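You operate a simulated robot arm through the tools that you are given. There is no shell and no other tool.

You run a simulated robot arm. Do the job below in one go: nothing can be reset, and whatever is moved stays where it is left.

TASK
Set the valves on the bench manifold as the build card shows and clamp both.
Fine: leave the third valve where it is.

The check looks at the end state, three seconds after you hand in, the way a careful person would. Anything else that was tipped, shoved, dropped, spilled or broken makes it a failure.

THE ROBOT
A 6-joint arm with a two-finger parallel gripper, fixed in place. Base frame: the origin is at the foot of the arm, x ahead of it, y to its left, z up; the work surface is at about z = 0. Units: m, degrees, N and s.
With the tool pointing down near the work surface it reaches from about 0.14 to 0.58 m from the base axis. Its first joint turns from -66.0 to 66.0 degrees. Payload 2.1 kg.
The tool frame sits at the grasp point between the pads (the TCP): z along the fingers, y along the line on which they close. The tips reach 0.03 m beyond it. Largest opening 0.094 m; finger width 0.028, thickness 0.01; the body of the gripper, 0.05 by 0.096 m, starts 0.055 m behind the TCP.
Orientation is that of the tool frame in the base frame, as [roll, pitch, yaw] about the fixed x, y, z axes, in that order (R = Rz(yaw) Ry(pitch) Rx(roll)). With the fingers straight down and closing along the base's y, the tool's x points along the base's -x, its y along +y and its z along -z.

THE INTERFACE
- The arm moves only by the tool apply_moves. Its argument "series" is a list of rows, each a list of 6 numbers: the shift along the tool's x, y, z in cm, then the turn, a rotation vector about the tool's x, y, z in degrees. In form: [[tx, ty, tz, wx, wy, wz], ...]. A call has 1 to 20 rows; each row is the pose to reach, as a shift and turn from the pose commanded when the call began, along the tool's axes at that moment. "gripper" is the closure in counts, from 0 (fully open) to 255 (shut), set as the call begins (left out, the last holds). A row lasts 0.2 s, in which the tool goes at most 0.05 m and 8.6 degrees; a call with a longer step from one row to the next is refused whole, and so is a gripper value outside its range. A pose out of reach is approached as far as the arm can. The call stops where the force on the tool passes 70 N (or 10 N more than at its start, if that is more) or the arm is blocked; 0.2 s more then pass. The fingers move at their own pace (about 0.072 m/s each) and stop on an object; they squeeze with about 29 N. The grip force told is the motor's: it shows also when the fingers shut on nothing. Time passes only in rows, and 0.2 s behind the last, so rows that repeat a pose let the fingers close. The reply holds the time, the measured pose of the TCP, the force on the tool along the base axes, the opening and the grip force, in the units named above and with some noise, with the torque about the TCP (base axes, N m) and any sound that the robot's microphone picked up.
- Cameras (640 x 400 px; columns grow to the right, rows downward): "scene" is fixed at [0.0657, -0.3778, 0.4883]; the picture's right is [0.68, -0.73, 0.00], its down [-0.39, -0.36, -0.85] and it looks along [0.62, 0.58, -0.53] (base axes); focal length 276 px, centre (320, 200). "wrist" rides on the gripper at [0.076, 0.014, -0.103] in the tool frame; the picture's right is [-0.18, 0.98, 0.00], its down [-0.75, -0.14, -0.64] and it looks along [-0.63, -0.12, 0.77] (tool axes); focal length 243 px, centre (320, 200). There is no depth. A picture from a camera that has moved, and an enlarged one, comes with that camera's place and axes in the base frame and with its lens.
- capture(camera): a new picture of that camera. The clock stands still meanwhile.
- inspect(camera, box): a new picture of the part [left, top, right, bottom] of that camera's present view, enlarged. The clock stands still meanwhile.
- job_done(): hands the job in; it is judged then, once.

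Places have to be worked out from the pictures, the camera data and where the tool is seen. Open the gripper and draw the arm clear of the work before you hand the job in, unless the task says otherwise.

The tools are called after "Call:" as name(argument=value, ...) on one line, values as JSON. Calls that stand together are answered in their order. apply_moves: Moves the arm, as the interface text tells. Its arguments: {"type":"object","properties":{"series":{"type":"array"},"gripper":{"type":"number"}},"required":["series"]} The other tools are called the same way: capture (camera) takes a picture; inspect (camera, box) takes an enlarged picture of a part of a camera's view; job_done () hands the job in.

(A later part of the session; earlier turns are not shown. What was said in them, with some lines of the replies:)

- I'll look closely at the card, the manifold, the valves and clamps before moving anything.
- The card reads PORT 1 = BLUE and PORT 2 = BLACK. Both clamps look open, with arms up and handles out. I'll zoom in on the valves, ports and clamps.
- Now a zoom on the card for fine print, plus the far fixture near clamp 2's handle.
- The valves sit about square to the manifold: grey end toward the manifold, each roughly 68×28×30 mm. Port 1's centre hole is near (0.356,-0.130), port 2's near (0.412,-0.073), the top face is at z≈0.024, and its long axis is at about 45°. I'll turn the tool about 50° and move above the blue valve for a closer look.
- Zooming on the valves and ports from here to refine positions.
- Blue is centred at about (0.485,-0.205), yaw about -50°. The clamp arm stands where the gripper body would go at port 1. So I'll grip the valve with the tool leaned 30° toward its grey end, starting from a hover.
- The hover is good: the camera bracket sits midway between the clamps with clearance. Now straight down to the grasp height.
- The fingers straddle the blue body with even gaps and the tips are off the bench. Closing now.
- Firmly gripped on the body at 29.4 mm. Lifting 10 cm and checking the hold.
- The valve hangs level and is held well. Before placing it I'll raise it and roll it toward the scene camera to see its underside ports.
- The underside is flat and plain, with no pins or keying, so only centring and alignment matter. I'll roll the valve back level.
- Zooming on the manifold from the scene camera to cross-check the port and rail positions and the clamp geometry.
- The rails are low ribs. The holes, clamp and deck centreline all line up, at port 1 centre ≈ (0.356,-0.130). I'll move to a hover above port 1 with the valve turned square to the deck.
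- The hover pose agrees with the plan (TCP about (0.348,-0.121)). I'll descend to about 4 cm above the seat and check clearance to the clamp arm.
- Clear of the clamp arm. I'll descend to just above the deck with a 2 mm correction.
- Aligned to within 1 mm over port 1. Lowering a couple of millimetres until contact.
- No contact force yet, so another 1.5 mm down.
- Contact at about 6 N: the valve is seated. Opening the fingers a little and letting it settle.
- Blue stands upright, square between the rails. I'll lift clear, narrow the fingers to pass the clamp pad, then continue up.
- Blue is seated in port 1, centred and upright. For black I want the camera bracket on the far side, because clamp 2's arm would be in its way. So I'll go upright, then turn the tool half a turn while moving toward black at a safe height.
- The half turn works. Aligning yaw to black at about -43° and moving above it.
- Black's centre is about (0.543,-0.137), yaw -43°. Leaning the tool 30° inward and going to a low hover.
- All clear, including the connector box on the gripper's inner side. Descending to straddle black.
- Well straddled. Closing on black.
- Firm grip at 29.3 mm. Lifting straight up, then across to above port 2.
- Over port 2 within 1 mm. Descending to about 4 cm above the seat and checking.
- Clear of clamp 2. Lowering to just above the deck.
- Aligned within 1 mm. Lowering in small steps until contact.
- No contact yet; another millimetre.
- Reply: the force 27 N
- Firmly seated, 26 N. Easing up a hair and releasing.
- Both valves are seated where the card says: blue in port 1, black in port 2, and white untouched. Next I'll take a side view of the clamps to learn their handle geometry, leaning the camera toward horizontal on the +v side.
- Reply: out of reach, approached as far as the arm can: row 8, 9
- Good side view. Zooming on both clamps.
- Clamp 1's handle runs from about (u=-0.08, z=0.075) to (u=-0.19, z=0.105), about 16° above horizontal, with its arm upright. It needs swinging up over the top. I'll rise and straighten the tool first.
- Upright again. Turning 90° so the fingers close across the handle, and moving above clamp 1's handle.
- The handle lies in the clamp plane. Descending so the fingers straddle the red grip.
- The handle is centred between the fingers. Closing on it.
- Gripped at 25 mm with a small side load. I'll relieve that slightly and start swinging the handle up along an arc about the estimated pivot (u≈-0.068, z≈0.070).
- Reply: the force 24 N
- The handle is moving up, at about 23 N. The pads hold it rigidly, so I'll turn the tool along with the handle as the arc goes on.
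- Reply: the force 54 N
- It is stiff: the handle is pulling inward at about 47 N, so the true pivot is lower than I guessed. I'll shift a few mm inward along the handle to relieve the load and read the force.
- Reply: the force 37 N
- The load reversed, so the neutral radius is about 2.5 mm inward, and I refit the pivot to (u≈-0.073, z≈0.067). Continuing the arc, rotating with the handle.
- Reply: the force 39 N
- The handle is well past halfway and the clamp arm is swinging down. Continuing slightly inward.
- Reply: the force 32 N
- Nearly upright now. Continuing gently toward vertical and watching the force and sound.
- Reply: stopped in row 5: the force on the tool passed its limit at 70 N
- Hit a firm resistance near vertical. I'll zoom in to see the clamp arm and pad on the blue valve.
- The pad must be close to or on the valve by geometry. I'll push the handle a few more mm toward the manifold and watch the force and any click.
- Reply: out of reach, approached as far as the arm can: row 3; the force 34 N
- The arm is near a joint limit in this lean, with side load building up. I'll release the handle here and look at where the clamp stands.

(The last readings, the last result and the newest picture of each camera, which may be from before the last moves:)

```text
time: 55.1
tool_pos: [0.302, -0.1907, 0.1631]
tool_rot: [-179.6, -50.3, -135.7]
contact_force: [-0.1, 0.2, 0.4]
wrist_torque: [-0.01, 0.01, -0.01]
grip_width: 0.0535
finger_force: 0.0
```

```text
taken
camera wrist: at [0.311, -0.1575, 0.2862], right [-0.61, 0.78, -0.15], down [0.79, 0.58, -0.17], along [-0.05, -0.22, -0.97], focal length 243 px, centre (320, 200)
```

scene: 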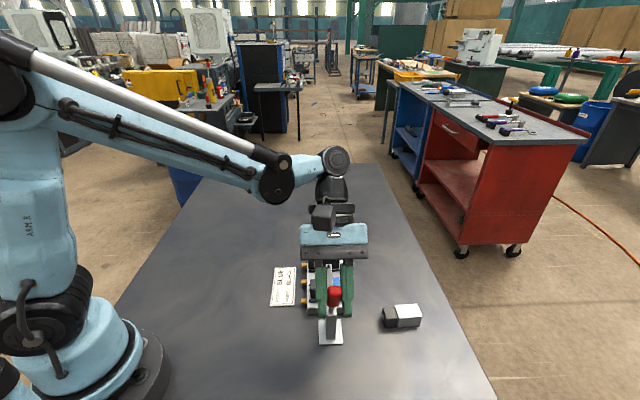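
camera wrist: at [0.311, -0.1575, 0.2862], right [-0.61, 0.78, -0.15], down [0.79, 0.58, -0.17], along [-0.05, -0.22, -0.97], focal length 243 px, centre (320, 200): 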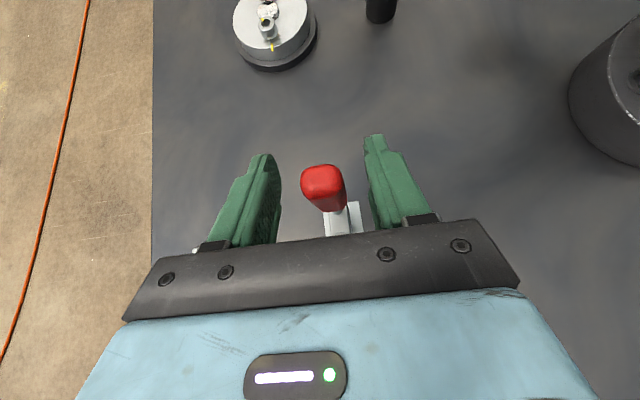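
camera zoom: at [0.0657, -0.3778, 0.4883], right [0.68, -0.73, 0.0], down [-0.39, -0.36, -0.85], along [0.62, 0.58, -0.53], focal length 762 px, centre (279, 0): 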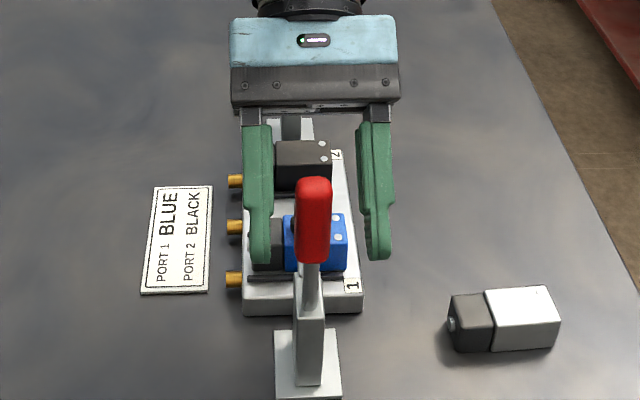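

The handle stays up by itself. I'll back away along the fingers, straighten, and go take a side view to check the clamp.

Call:
apply_moves(series=[[0, 0, -3, 0, 0, 0], [0, 0, -6, 0, 0, 0], [0, 0, -10, 0, 0, 0], [-1, 0, -14, 0, -7, 0]])

Call:
apply_moves(series=[[0, 0, 0, 0, -7, 0], [0, 0, 0, 0, -14, 0], [0, 0, 0, 0, -21, 0], [0, 0, 0, 0, -28, 0], [0, 0, 0, 0, -35, 0], [0, 0, 0, 0, -42, 0], [0, 0, 0, 0, -42, 0]])

Call:
capture(camera="scene")

```text
time: 56.1
tool_pos: [0.3799, -0.1333, 0.244]
tool_rot: [-178.6, -42.4, -135.7]
contact_force: [-0.7, -0.4, -0.6]
wrist_torque: [0.02, -0.06, 0.04]
grip_width: 0.0534
finger_force: 0.0
out of reach, approached as far as the arm can: row 1, 2, 3, 4
```

```text
time: 57.7
tool_pos: [0.3819, -0.1333, 0.2441]
tool_rot: [-179.9, -1.4, -135.5]
contact_force: [0.1, -0.4, -0.3]
wrist_torque: [0.03, -0.05, -0.02]
grip_width: 0.0535
finger_force: 0.0
```

```text
taken
```

scene: 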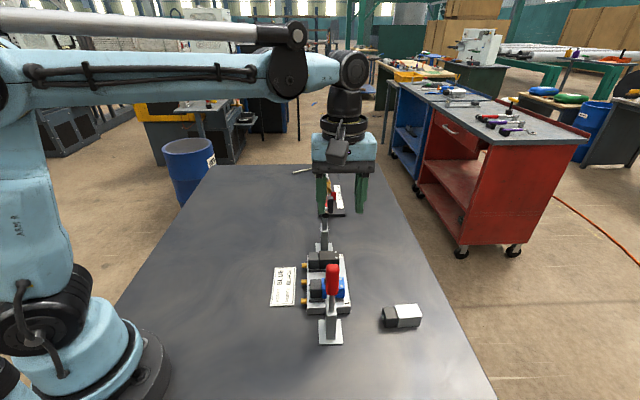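

Call:
apply_moves(series=[[-0.25, -0.56, 0, 0, 0, -7.5], [-0.5, -1.1, 0, 0, 0, -15], [-0.74, -1.67, 0, 0, 0, -22.5], [-1.0, -2.2, 0, 0, 0, -30], [-1.2, -2.8, 0, 0, 0, -37.5], [-1.5, -3.3, 0, 0, 0, -45], [-1.7, -3.9, 0, 0, 0, -52.5], [-2.0, -4.5, 0, 0, 0, -60], [-2.2, -5.0, 0, 0, 0, -67.5], [-2.5, -5.6, 0, 0, 0, -75], [-2.7, -6.1, 0, 0, 0, -82.5], [-2.96, -6.69, 0, 0, 0, -90]])

Call:
apply_moves(series=[[0, 0, 1, 0, -7, 0], [0, 0, 2.5, 0, -14, 0], [0, 0, 4, 0, -20, 0], [0, 0, 5.5, 0, -25, 0], [0, 0, 5.5, 0, -25, 0]])

Call:
capture(camera="wrist")

Call:
inspect(camera="wrist", box=[320, 0, 560, 200])

Call:
inspect(camera="scene", box=[290, 245, 370, 345])

```text
time: 60.3
tool_pos: [0.4491, -0.1598, 0.2429]
tool_rot: [178.5, -0.1, -45.4]
contact_force: [-0.1, 0.4, 0.3]
wrist_torque: [0.01, -0.02, 0.01]
grip_width: 0.0537
finger_force: 0.1
```

```text
time: 61.5
tool_pos: [0.4485, -0.1584, 0.1883]
tool_rot: [178.2, 25.0, -46.3]
contact_force: [-0.1, 0.1, 0.5]
wrist_torque: [0.02, -0.02, 0.01]
grip_width: 0.0539
finger_force: 0.1
```

```text
taken
camera wrist: at [0.517, -0.2481, 0.248], right [-0.82, -0.57, 0.1], down [-0.17, 0.41, 0.9], along [-0.55, 0.71, -0.43], focal length 243 px, centre (320, 200)
```

wrist: 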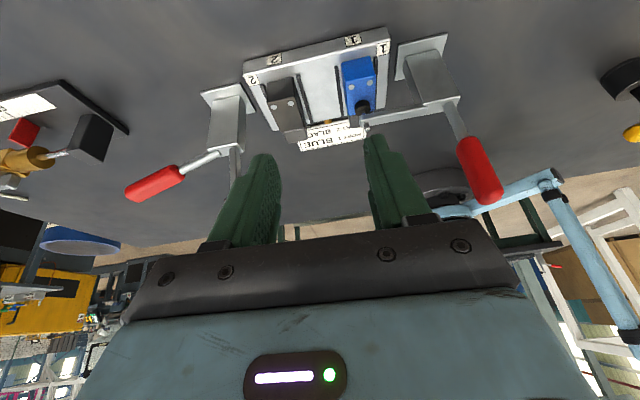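

```text
2.00 times, centred on (440, 100) of wrist
camera zoom: at [0.517, -0.2481, 0.248], right [-0.82, -0.57, 0.1], down [-0.17, 0.41, 0.9], along [-0.55, 0.71, -0.43], focal length 485 px, centre (80, 400)
```

zoom: 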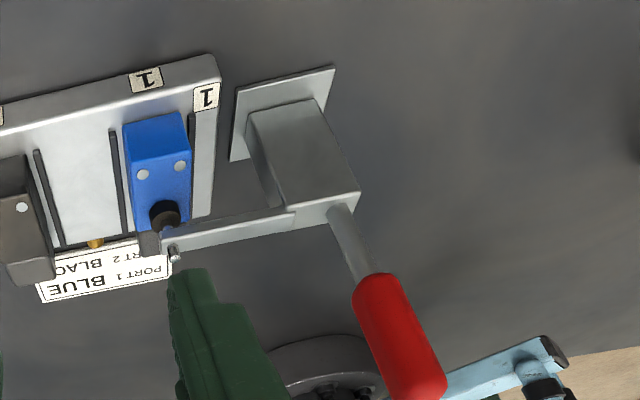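

```text
4.00 times, centred on (330, 295) of scene
camera zoom: at [0.0657, -0.3778, 0.4883], right [0.68, -0.73, 0.0], down [-0.39, -0.36, -0.85], along [0.62, 0.58, -0.53], focal length 1105 px, centre (280, -180)
```

zoom: 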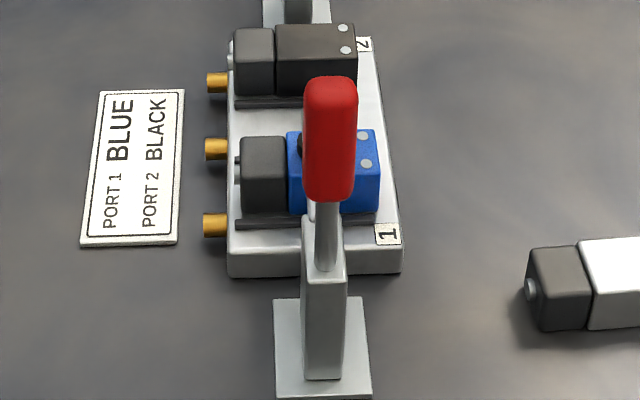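

Clamp 1 looks closed: handle vertical, arm level, pad on top of the blue valve near its port centre. From that I refit the pivot as (u≈∓0.084 from the port, z≈0.075), and clamp 2 mirrors it. Now straighten and rise, and head for clamp 2.

Call:
apply_moves(series=[[-0.9, 0, -1.8, 0.5, 7, 0], [-1.7, 0, -3.6, 0.9, 14, 0], [-2.6, 0, -5.4, 1.4, 20, 0], [-3.4, 0, -7.25, 1.8, 25, 0], [-3.4, 0, -7.25, 1.8, 25, 0]], gripper=80)

```text
time: 62.7
tool_pos: [0.4489, -0.1576, 0.2677]
tool_rot: [-179.7, -0.1, -45.9]
contact_force: [-0.3, 0.6, 0.3]
wrist_torque: [0.03, -0.01, 0.03]
grip_width: 0.0645
finger_force: 0.1
```

Call:
apply_moves(series=[[-0.74, -1.64, 0.15, 0, 0, 7.4], [-1.48, -3.27, 0.3, 0, 0, 14.9], [-2.2, -4.9, 0.45, 0, 0, 22.3], [-2.95, -6.54, 0.6, 0, 0, 29.7], [-3.7, -8.2, 0.75, 0, 0, 37.1], [-4.43, -9.8, 0.9, 0, 0, 44.6], [-5.17, -11.45, 1.05, 0, 0, 52], [-5.9, -13.1, 1.2, 0, 0, 59.4], [-6.6, -14.7, 1.35, 0, 0, 66.8], [-7.4, -16.4, 1.5, 0, 0, 74.3], [-8.1, -18.0, 1.65, 0, 0, 81.7], [-8.86, -19.63, 1.8, 0, 0, 89.1], [-8.86, -19.63, 1.8, 0, 0, 89.1]])

Call:
capture(camera="wrist")

Call:
capture(camera="scene")

```text
time: 65.5
tool_pos: [0.5293, 0.0416, 0.2511]
tool_rot: [-179.9, 0.3, -135.1]
contact_force: [-0.2, -0.6, -0.4]
wrist_torque: [0.03, 0.03, 0.0]
grip_width: 0.0643
finger_force: 0.0
```

```text
taken
camera wrist: at [0.4644, -0.0019, 0.352], right [-0.56, 0.83, 0.0], down [0.63, 0.43, 0.64], along [0.53, 0.36, -0.76], focal length 243 px, centre (320, 200)
```

wrist: 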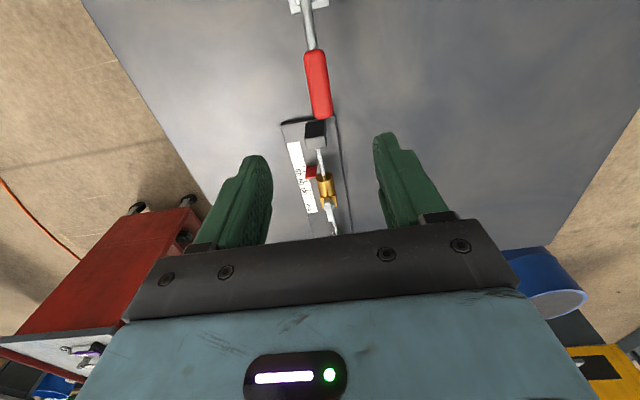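

```text
taken
```

scene: 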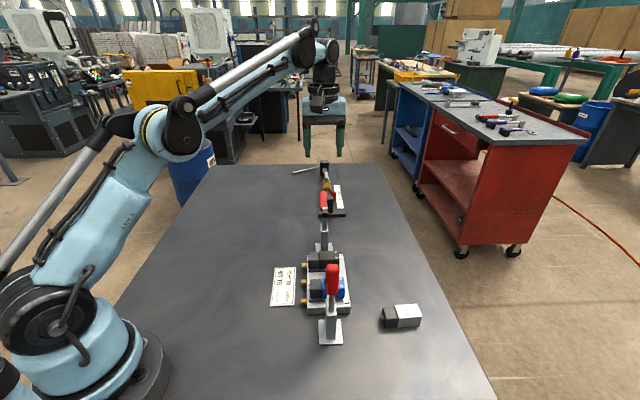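

Lined up over clamp 2's handle, with the gauge fixture beyond it about 5 cm clear of the fingers. Descending to straddle the grip.

Call:
apply_moves(series=[[0.03, 0, 3.8, 0, 0, 0], [0.06, 0, 7.6, 0, 0, 0], [0.09, 0, 11.4, 0, 0, 0], [0.12, 0, 15.15, 0, 0, 0], [0.12, 0, 15.15, 0, 0, 0]])

Call:
capture(camera="wrist")

Call:
inspect(camera="scene", box=[270, 120, 380, 270])

```text
time: 66.7
tool_pos: [0.5294, 0.0412, 0.0985]
tool_rot: [-179.9, 0.2, -135.1]
contact_force: [-0.4, 0.0, -0.2]
wrist_torque: [-0.02, 0.01, -0.03]
grip_width: 0.0647
finger_force: 0.0
```

```text
taken
camera wrist: at [0.4629, -0.0021, 0.1993], right [-0.56, 0.83, 0.0], down [0.63, 0.43, 0.64], along [0.53, 0.36, -0.76], focal length 243 px, centre (320, 200)
```

wrist: 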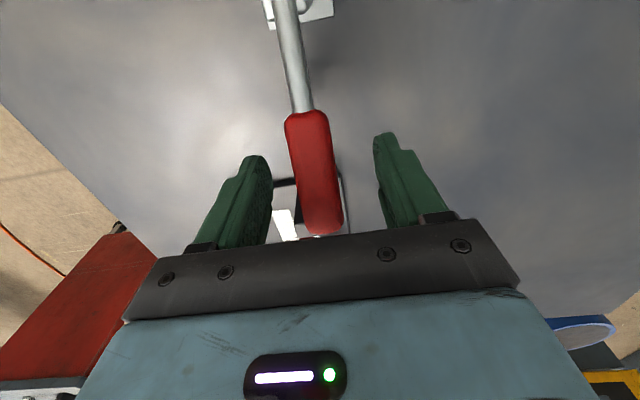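

```text
2.67 times, centred on (325, 195) of scene
camera zoom: at [0.0657, -0.3778, 0.4883], right [0.68, -0.73, 0.0], down [-0.39, -0.36, -0.85], along [0.62, 0.58, -0.53], focal length 737 px, centre (307, 213)
```

zoom: 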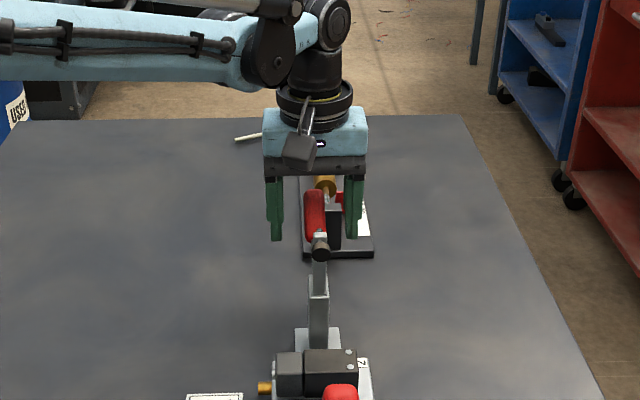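

Centred on the grip. Closing.

Call:
apply_moves(series=[[0, 0, 0, 0, 0, 0], [0, 0, 0, 0, 0, 0], [0, 0, 0, 0, 0, 0], [0, 0, 0, 0, 0, 0], [0, 0, 0, 0, 0, 0]], gripper=255)

```text
time: 67.9
tool_pos: [0.5289, 0.0415, 0.0983]
tool_rot: [-179.9, 0.2, -135.2]
contact_force: [3.4, -2.0, -3.7]
wrist_torque: [0.23, -0.13, 0.05]
grip_width: 0.025
finger_force: 44.7
```

Gripped with low side load. Swinging handle 2 up along the refitted arc, turning the tool with it.

Call:
apply_moves(series=[[0.11, 0, -0.4, 0, -1.5, 0], [0.251, 0, -0.764, 0, -3, 0], [0.41, 0, -1.16, 0, -5, 0], [0.595, 0, -1.538, 0, -6.5, 0], [0.8, 0, -1.91, 0, -8.5, 0], [1.019, 0, -2.271, 0, -10, 0], [1.019, 0, -2.271, 0, -10, 0]])

Call:
capture(camera="wrist")

```text
time: 69.5
tool_pos: [0.5213, 0.0327, 0.1214]
tool_rot: [179.9, 10.0, -135.0]
contact_force: [-23.6, -1.6, -29.9]
wrist_torque: [0.71, -1.04, 0.04]
grip_width: 0.0251
finger_force: 44.9
```

```text
taken
camera wrist: at [0.4441, -0.0218, 0.2086], right [-0.57, 0.82, 0.03], down [0.55, 0.35, 0.76], along [0.62, 0.45, -0.65], focal length 243 px, centre (320, 200)
```

wrist: 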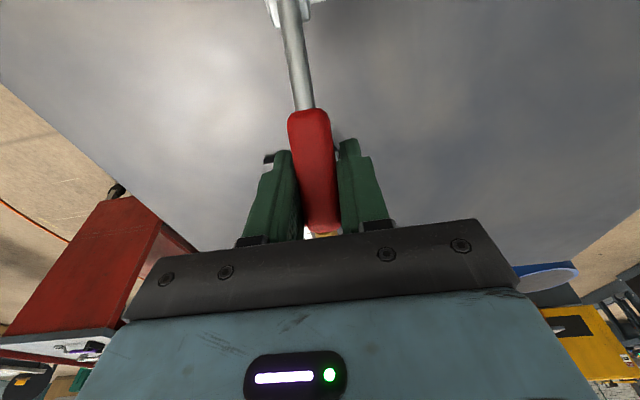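

It moves freely enough, but with about 31 N of inward pull. Continuing with a slightly smaller radius and a small lateral correction.

Call:
apply_moves(series=[[0.157, 0.04, 0.067, 0, -1, 0], [0.34, 0.04, -0.31, 0, -2.5, 0], [0.538, 0.04, -0.668, 0, -4, 0], [0.76, 0.04, -1.02, 0, -6, 0], [0.993, 0.04, -1.359, 0, -8, 0], [1.24, 0.04, -1.69, 0, -10, 0], [1.507, 0.04, -2.002, 0, -12, 0], [1.507, 0.04, -2.002, 0, -12, 0]])

Call:
inspect(camera="scene", box=[270, 120, 380, 290])

```text
time: 71.3
tool_pos: [0.5081, 0.0211, 0.1388]
tool_rot: [180.0, 22.3, -135.0]
contact_force: [7.3, 13.7, -4.0]
wrist_torque: [0.8, -0.94, -0.01]
grip_width: 0.025
finger_force: 45.1
```

```text
2.35 times, centred on (325, 205) of scene
camera zoom: at [0.0657, -0.3778, 0.4883], right [0.68, -0.73, 0.0], down [-0.39, -0.36, -0.85], along [0.62, 0.58, -0.53], focal length 650 px, centre (308, 188)
```

zoom: 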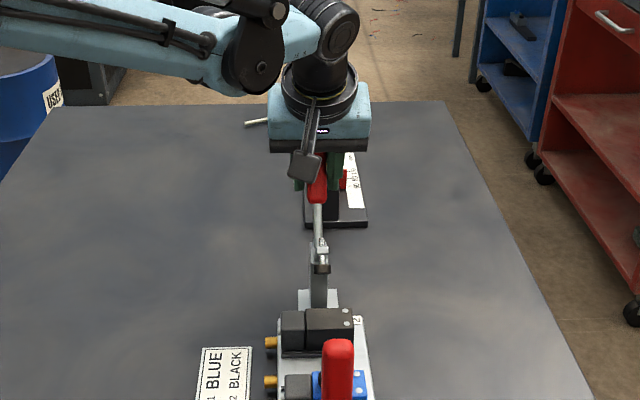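

Loads are low now and the arm is swinging over. Continuing.

Call:
apply_moves(series=[[0.21, 0, -0.35, 0, -1.5, 0], [0.428, 0, -0.705, 0, -3, 0], [0.68, 0, -1.03, 0, -4.5, 0], [0.937, 0, -1.354, 0, -6, 0], [1.22, 0, -1.65, 0, -7.5, 0], [1.509, 0, -1.949, 0, -9, 0], [1.509, 0, -1.949, 0, -9, 0]])

Call:
inspect(camera="scene", box=[270, 120, 380, 290])

Call:
capture(camera="wrist")

```text
time: 72.9
tool_pos: [0.4946, 0.0061, 0.1516]
tool_rot: [179.9, 31.4, -134.9]
contact_force: [9.2, 15.7, -0.4]
wrist_torque: [0.91, -1.05, -0.03]
grip_width: 0.0251
finger_force: 45.2
```

```text
2.35 times, centred on (325, 205) of scene
camera zoom: at [0.0657, -0.3777, 0.4883], right [0.68, -0.73, 0.0], down [-0.39, -0.36, -0.85], along [0.62, 0.58, -0.53], focal length 650 px, centre (308, 188)
```

zoom: 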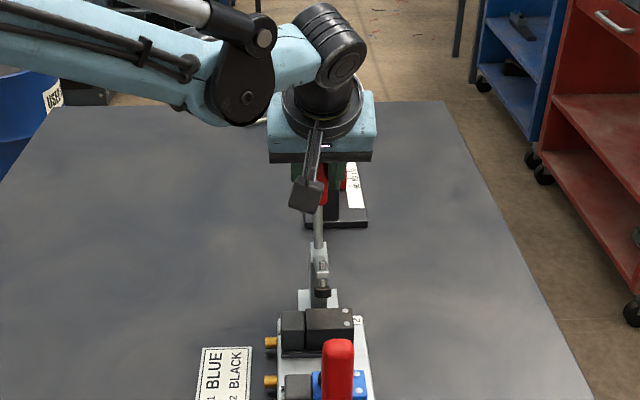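

```text
taken
camera wrist: at [0.3986, -0.0672, 0.1985], right [-0.58, 0.81, 0.1], down [0.32, 0.12, 0.94], along [0.75, 0.58, -0.33], focal length 243 px, centre (320, 200)
```

wrist: 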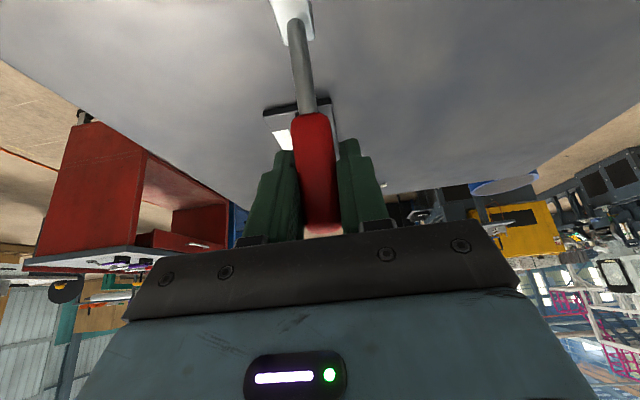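

Smooth. Continuing toward vertical.

Call:
apply_moves(series=[[0.27, 0, -0.31, 0, -1.2, 0], [0.541, 0, -0.622, 0, -2.5, 0], [0.84, 0, -0.91, 0, -3.8, 0], [1.145, 0, -1.184, 0, -5, 0], [1.47, 0, -1.44, 0, -6, 0], [1.804, 0, -1.681, 0, -7, 0], [1.804, 0, -1.681, 0, -7, 0]])

Call:
inspect(camera="scene", box=[270, 150, 380, 300])

Call:
capture(camera="wrist")

```text
time: 74.5
tool_pos: [0.4769, -0.0111, 0.1568]
tool_rot: [179.9, 38.5, -135.1]
contact_force: [5.9, 17.8, 10.5]
wrist_torque: [0.87, -1.11, 0.02]
grip_width: 0.025
finger_force: 44.9
```

```text
2.67 times, centred on (325, 225) of scene
camera zoom: at [0.0656, -0.3777, 0.4884], right [0.68, -0.73, 0.0], down [-0.39, -0.36, -0.85], along [0.62, 0.58, -0.53], focal length 737 px, centre (307, 133)
```

zoom: 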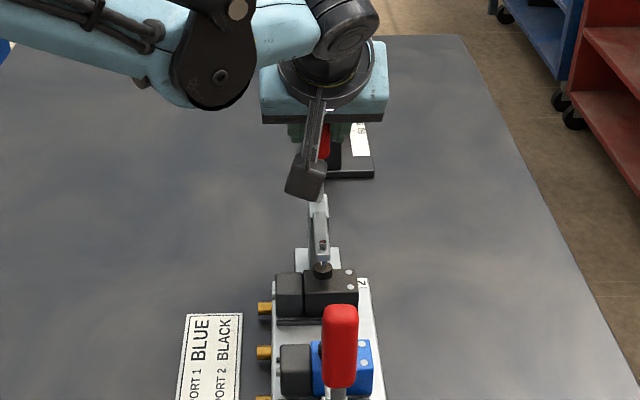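

```text
taken
camera wrist: at [0.3784, -0.0874, 0.1886], right [-0.59, 0.8, 0.12], down [0.24, 0.03, 0.97], along [0.77, 0.6, -0.21], focal length 243 px, centre (320, 200)
```

wrist: 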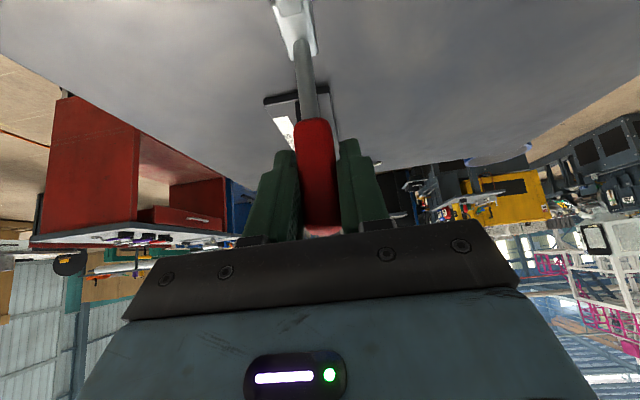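

The pad is right at the top of the black valve. Pushing on in small steps until it firms up; the force limit will stop me.

Call:
apply_moves(series=[[0.16, 0, -0.13, 0, -0.5, 0], [0.318, 0, -0.263, 0, -1, 0], [0.48, 0, -0.385, 0, -1.5, 0], [0.649, 0, -0.507, 0, -2, 0], [0.82, 0, -0.62, 0, -2.5, 0], [0.994, 0, -0.736, 0, -3, 0]])

Call:
inspect(camera="scene", box=[270, 150, 380, 300])

```text
time: 75.9
tool_pos: [0.471, -0.0174, 0.157]
tool_rot: [-179.9, 41.4, -134.8]
contact_force: [43.7, 35.5, -16.3]
wrist_torque: [-0.14, 0.68, -0.08]
grip_width: 0.0251
finger_force: 45.2
```

```text
2.67 times, centred on (325, 225) of scene
camera zoom: at [0.0659, -0.3777, 0.4883], right [0.68, -0.73, 0.0], down [-0.39, -0.36, -0.85], along [0.62, 0.58, -0.53], focal length 737 px, centre (307, 133)
```

zoom: 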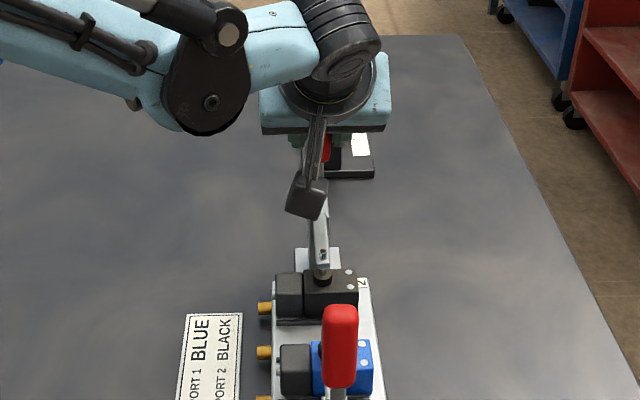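

Firm stop with about 56 N resisting: the pad is pressing on the black valve. Releasing the handle and checking that it holds.

Call:
apply_moves(series=[[0, 0, 0, 0, 0, 0], [0, 0, 0, 0, 0, 0], [0, 0, 0, 0, 0, 0]], gripper=110)

Call:
capture(camera="wrist")

Call:
inspect(camera="scene", box=[270, 150, 380, 300])

```text
time: 76.7
tool_pos: [0.4674, -0.021, 0.1566]
tool_rot: [-179.9, 41.1, -135.1]
contact_force: [0.6, 0.2, 0.3]
wrist_torque: [0.0, 0.02, 0.0]
grip_width: 0.0537
finger_force: 0.1
```

```text
taken
camera wrist: at [0.3686, -0.0983, 0.1826], right [-0.6, 0.79, 0.12], down [0.2, 0.0, 0.98], along [0.78, 0.61, -0.16], focal length 243 px, centre (320, 200)
```

wrist: 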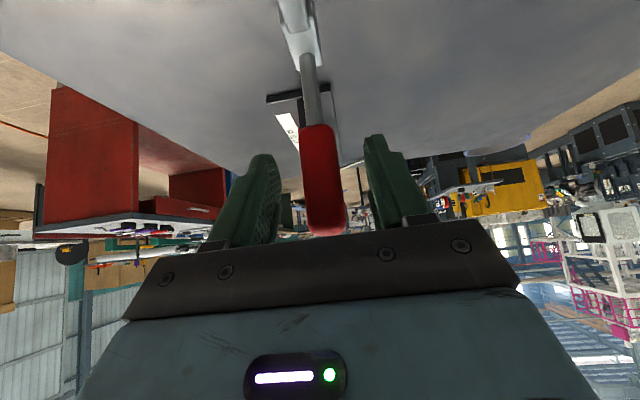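

```text
2.67 times, centred on (325, 225) of scene
camera zoom: at [0.0657, -0.3778, 0.4883], right [0.68, -0.73, 0.0], down [-0.39, -0.36, -0.85], along [0.62, 0.58, -0.53], focal length 737 px, centre (307, 133)
```

zoom: 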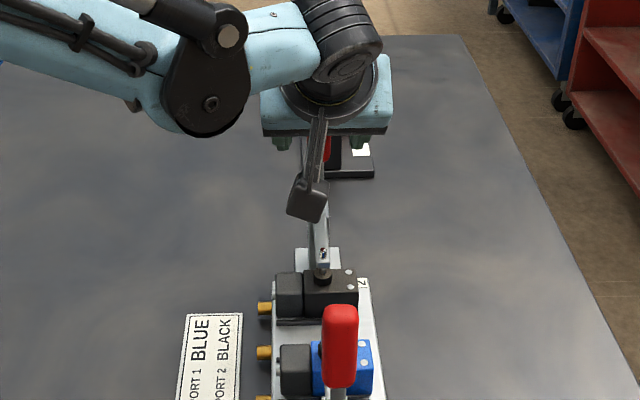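

Both handles hold upright. I'll rise straight up clear of the handle, then straighten the tool.

Call:
apply_moves(series=[[-1.97, 0, -2.27, 0, 0, 0], [-3.94, 0, -4.53, 0, 0, 0], [-5.9, 0, -6.8, 0, 0, 0], [-7.87, 0, -9.06, 0, 0, 0], [-7.87, 0, -9.06, 0, 0, 0]])

Call:
apply_moves(series=[[0, 0, 0, 0, 7, 0], [0, 0, 0, 0, 14, 0], [0, 0, 0, 0, 21, 0], [0, 0, 0, 0, 28, 0], [0, 0, 0, 0, 35, 0], [0, 0, 0, 0, 41, 0], [0, 0, 0, 0, 41, 0]])

Call:
capture(camera="scene")

Call:
inspect(camera="scene", box=[285, 215, 375, 345])

Call:
capture(camera="wrist")

```text
time: 77.9
tool_pos: [0.4662, -0.0197, 0.2765]
tool_rot: [-179.9, 41.2, -135.1]
contact_force: [0.1, -0.4, -0.4]
wrist_torque: [-0.01, 0.0, 0.02]
grip_width: 0.0533
finger_force: 0.0
```

```text
time: 79.5
tool_pos: [0.4679, -0.0206, 0.2761]
tool_rot: [-179.9, 0.1, -135.1]
contact_force: [-0.2, -0.4, -0.4]
wrist_torque: [-0.02, -0.01, 0.02]
grip_width: 0.0533
finger_force: 0.0
```

```text
taken
```

scene: 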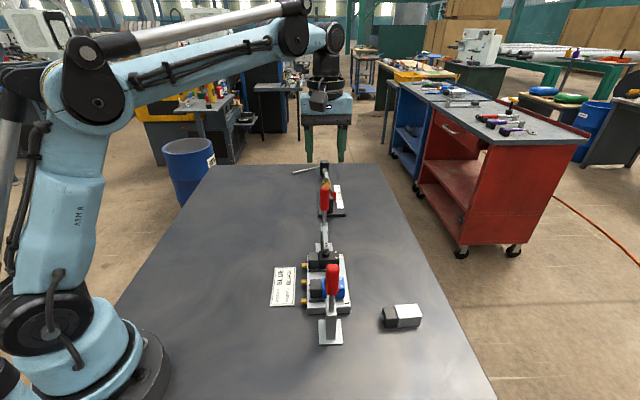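

```text
3.08 times, centred on (330, 280) of scene
camera zoom: at [0.0657, -0.3777, 0.4883], right [0.68, -0.73, 0.0], down [-0.39, -0.36, -0.85], along [0.62, 0.58, -0.53], focal length 850 px, centre (289, -46)
```

zoom: 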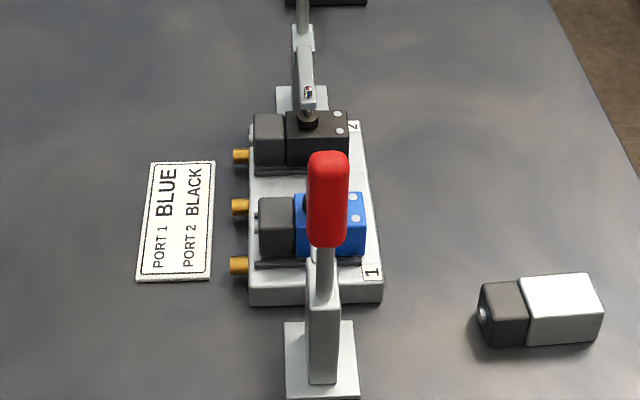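

```text
taken
camera wrist: at [0.4018, -0.0637, 0.3777], right [-0.56, 0.83, 0.0], down [0.63, 0.43, 0.64], along [0.53, 0.36, -0.77], focal length 243 px, centre (320, 200)
```

wrist: 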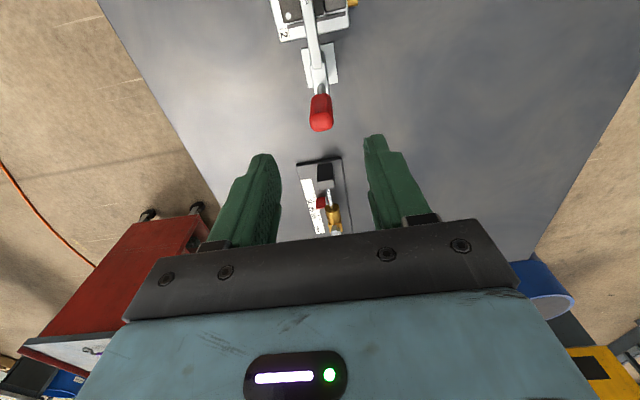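

Clamp 2 is over and its pad is on the black valve. Taking a side view of both to confirm they are fully closed.

Call:
apply_moves(series=[[0.9, -0.7, 0.1, 0, 0, -7.5], [1.8, -1.4, 0.3, 0, 0, -15], [2.7, -2.1, 0.5, 0, 0, -22.5], [3.65, -2.8, 0.7, 0, 0, -30], [4.56, -3.5, 0.8, 0, 0, -37.5], [5.5, -4.2, 1.0, 0, 0, -45], [6.4, -4.9, 1.2, 0, 0, -52.5], [7.3, -5.6, 1.3, 0, 0, -60], [8.2, -6.3, 1.5, 0, 0, -67.5], [9.1, -7.0, 1.7, 0, 0, -75], [10.0, -7.7, 1.8, 0, 0, -82.5], [10.95, -8.43, 2.0, 0, 0, -90], [10.95, -8.43, 2.0, 0, 0, -90]])

Call:
apply_moves(series=[[0, 0, 1.5, 0, -7, 0], [0, 0, 3, 0, -14, 0], [0, 0, 4.5, 0, -20, 0], [0, 0, 6, 0, -25, 0], [0, 0, 6, 0, -25, 0]])

Call:
capture(camera="wrist")

Call:
inspect(camera="wrist", box=[120, 30, 300, 210])

Call:
inspect(camera="wrist", box=[320, 20, 520, 210])

```text
time: 82.3
tool_pos: [0.4492, -0.1572, 0.2558]
tool_rot: [-179.8, -0.1, -45.0]
contact_force: [-0.3, 0.3, 0.3]
wrist_torque: [0.01, -0.02, -0.02]
grip_width: 0.0534
finger_force: 0.1
```

```text
time: 83.5
tool_pos: [0.4499, -0.1571, 0.1948]
tool_rot: [-179.9, 24.9, -45.0]
contact_force: [-0.2, -0.2, -0.2]
wrist_torque: [-0.01, 0.04, -0.02]
grip_width: 0.0534
finger_force: 0.0
```

```text
taken
camera wrist: at [0.5175, -0.2476, 0.2549], right [-0.81, -0.58, 0.07], down [-0.19, 0.39, 0.9], along [-0.55, 0.72, -0.43], focal length 243 px, centre (320, 200)
```

wrist: 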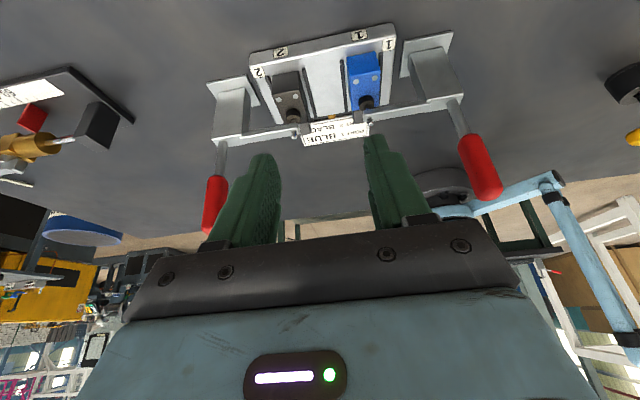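

```text
2.22 times, centred on (210, 120) of wrist
camera zoom: at [0.5175, -0.2476, 0.2549], right [-0.81, -0.58, 0.07], down [-0.19, 0.39, 0.9], along [-0.55, 0.72, -0.43], focal length 539 px, centre (564, 378)
```

zoom: 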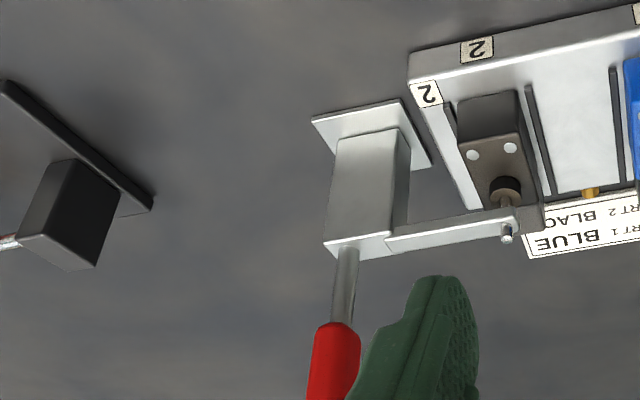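

```text
2.11 times, centred on (420, 115) of wrist
camera zoom: at [0.5175, -0.2476, 0.2549], right [-0.81, -0.58, 0.07], down [-0.19, 0.39, 0.9], along [-0.55, 0.72, -0.43], focal length 511 px, centre (110, 379)
```

zoom: 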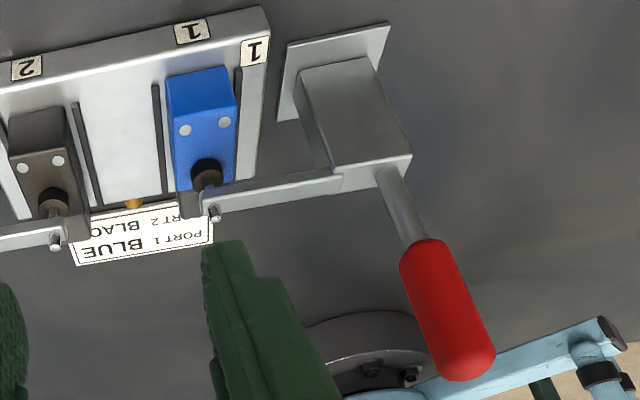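

Both handles measure about 90° vertical, arms level, pads on the valves. A close look at pad contact and the final valve positions.

Call:
inspect(camera="wrist", box=[260, 40, 400, 140])

Call:
inspect(camera="scene", box=[295, 235, 365, 305])

Call:
capture(camera="scene")

```text
4.00 times, centred on (330, 90) of wrist
camera zoom: at [0.5175, -0.2476, 0.2549], right [-0.81, -0.58, 0.07], down [-0.19, 0.39, 0.9], along [-0.55, 0.72, -0.43], focal length 970 px, centre (280, 640)
```

zoom: 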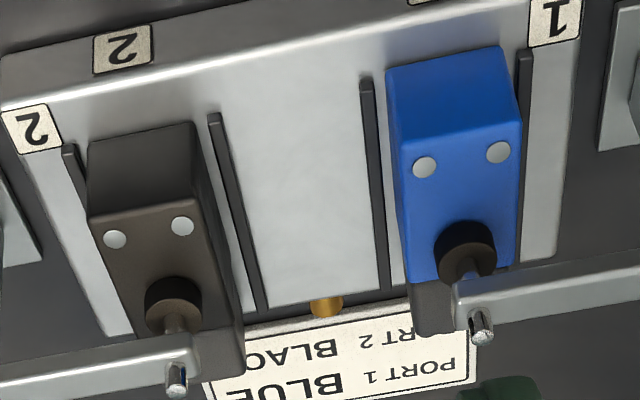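

```text
5.71 times, centred on (330, 270) of scene
camera zoom: at [0.0657, -0.3778, 0.4883], right [0.68, -0.73, 0.0], down [-0.39, -0.36, -0.85], along [0.62, 0.58, -0.53], focal length 1579 px, centre (263, -200)
```

zoom: 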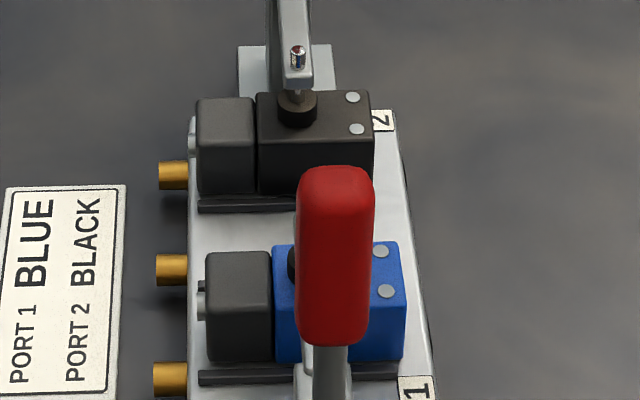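

```text
taken
```

scene: 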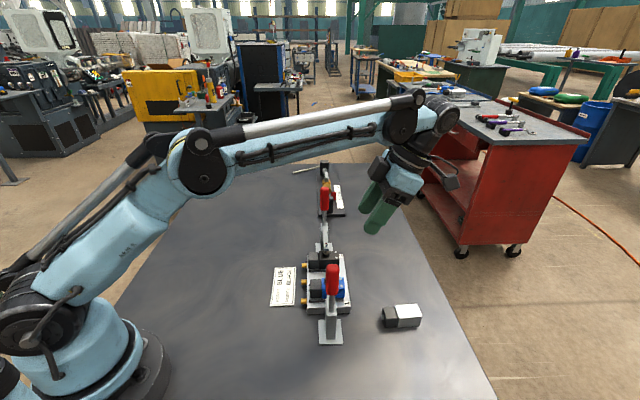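

Both pads sit firmly on their valves, the valves are square and in place, and the white valve, card and gauge are undisturbed. I'll open the gripper and draw the arm up and clear.

Call:
apply_moves(series=[[-1.7, 0, -3.6, 0, 7, 0], [-3.4, 0, -7.25, 0, 14, 0], [-5.1, 0, -10.9, 0, 20, 0], [-6.3, 0, -13.6, 0, 25, 0], [-6.3, 0, -13.6, 0, 25, 0]], gripper=0)

Call:
capture(camera="scene")

Call:
inspect(camera="scene", box=[270, 150, 440, 350])

```text
time: 84.7
tool_pos: [0.4473, -0.1574, 0.344]
tool_rot: [-179.8, -0.2, -45.1]
contact_force: [-0.4, 0.6, 0.7]
wrist_torque: [-0.02, 0.0, -0.01]
grip_width: 0.094
finger_force: 0.0
out of reach, approached as far as the arm can: row 4
```

```text
taken
```

scene: 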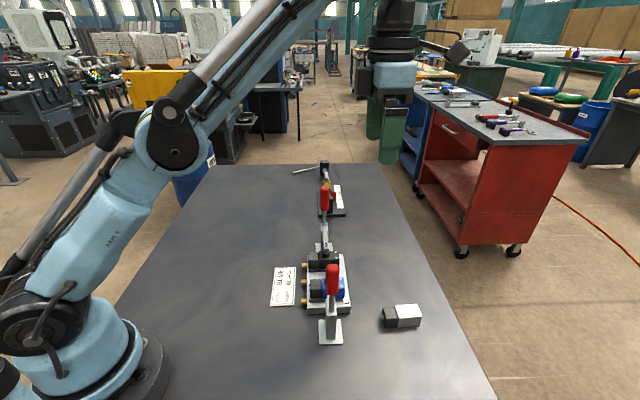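

```text
2.00 times, centred on (355, 250) of scene
camera zoom: at [0.0657, -0.3777, 0.4883], right [0.68, -0.73, 0.0], down [-0.39, -0.36, -0.85], along [0.62, 0.58, -0.53], focal length 553 px, centre (250, 100)
```

zoom: 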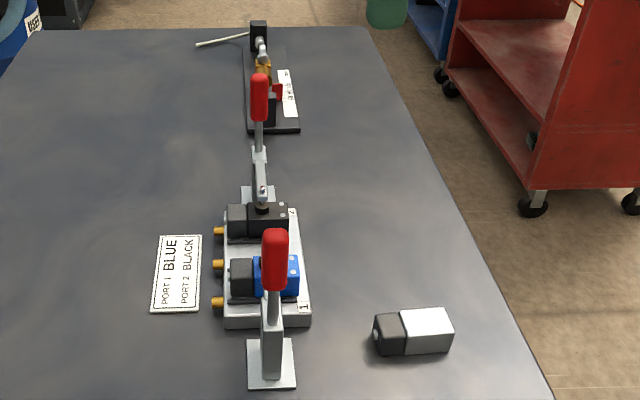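

The arm is clear with the gripper open. Blue is clamped in port 1, black is clamped in port 2, and white is where it was. Handing in.

Call:
job_done()

```text
The job is handed in.
```

I set the valves as the build card shows, blue in port 1 and black in port 2, clamped both, and handed the job in. I don't have the check's result.

- **Valves:** Both sit flat on the deck between their rails, grey ends toward the brass fittings. By my camera measurements the valves sit about 2 to 4 mm from port centre, toward the brass fittings. The card and the plain undersides gave no orientation cue, so I kept the grey ends facing the way they lay on the bench.
- **Clamps:** Both handles are upright, the arms are level and the pads press on the valves. Each handle came up against firm resistance (56 to 70 N) and stayed up when I let go. I heard no latch click on either, so I judged them closed by position and resistance.
- **Everything else:** The white valve, the card and the gauge fixture are where they were. The arm is raised clear with the gripper open.
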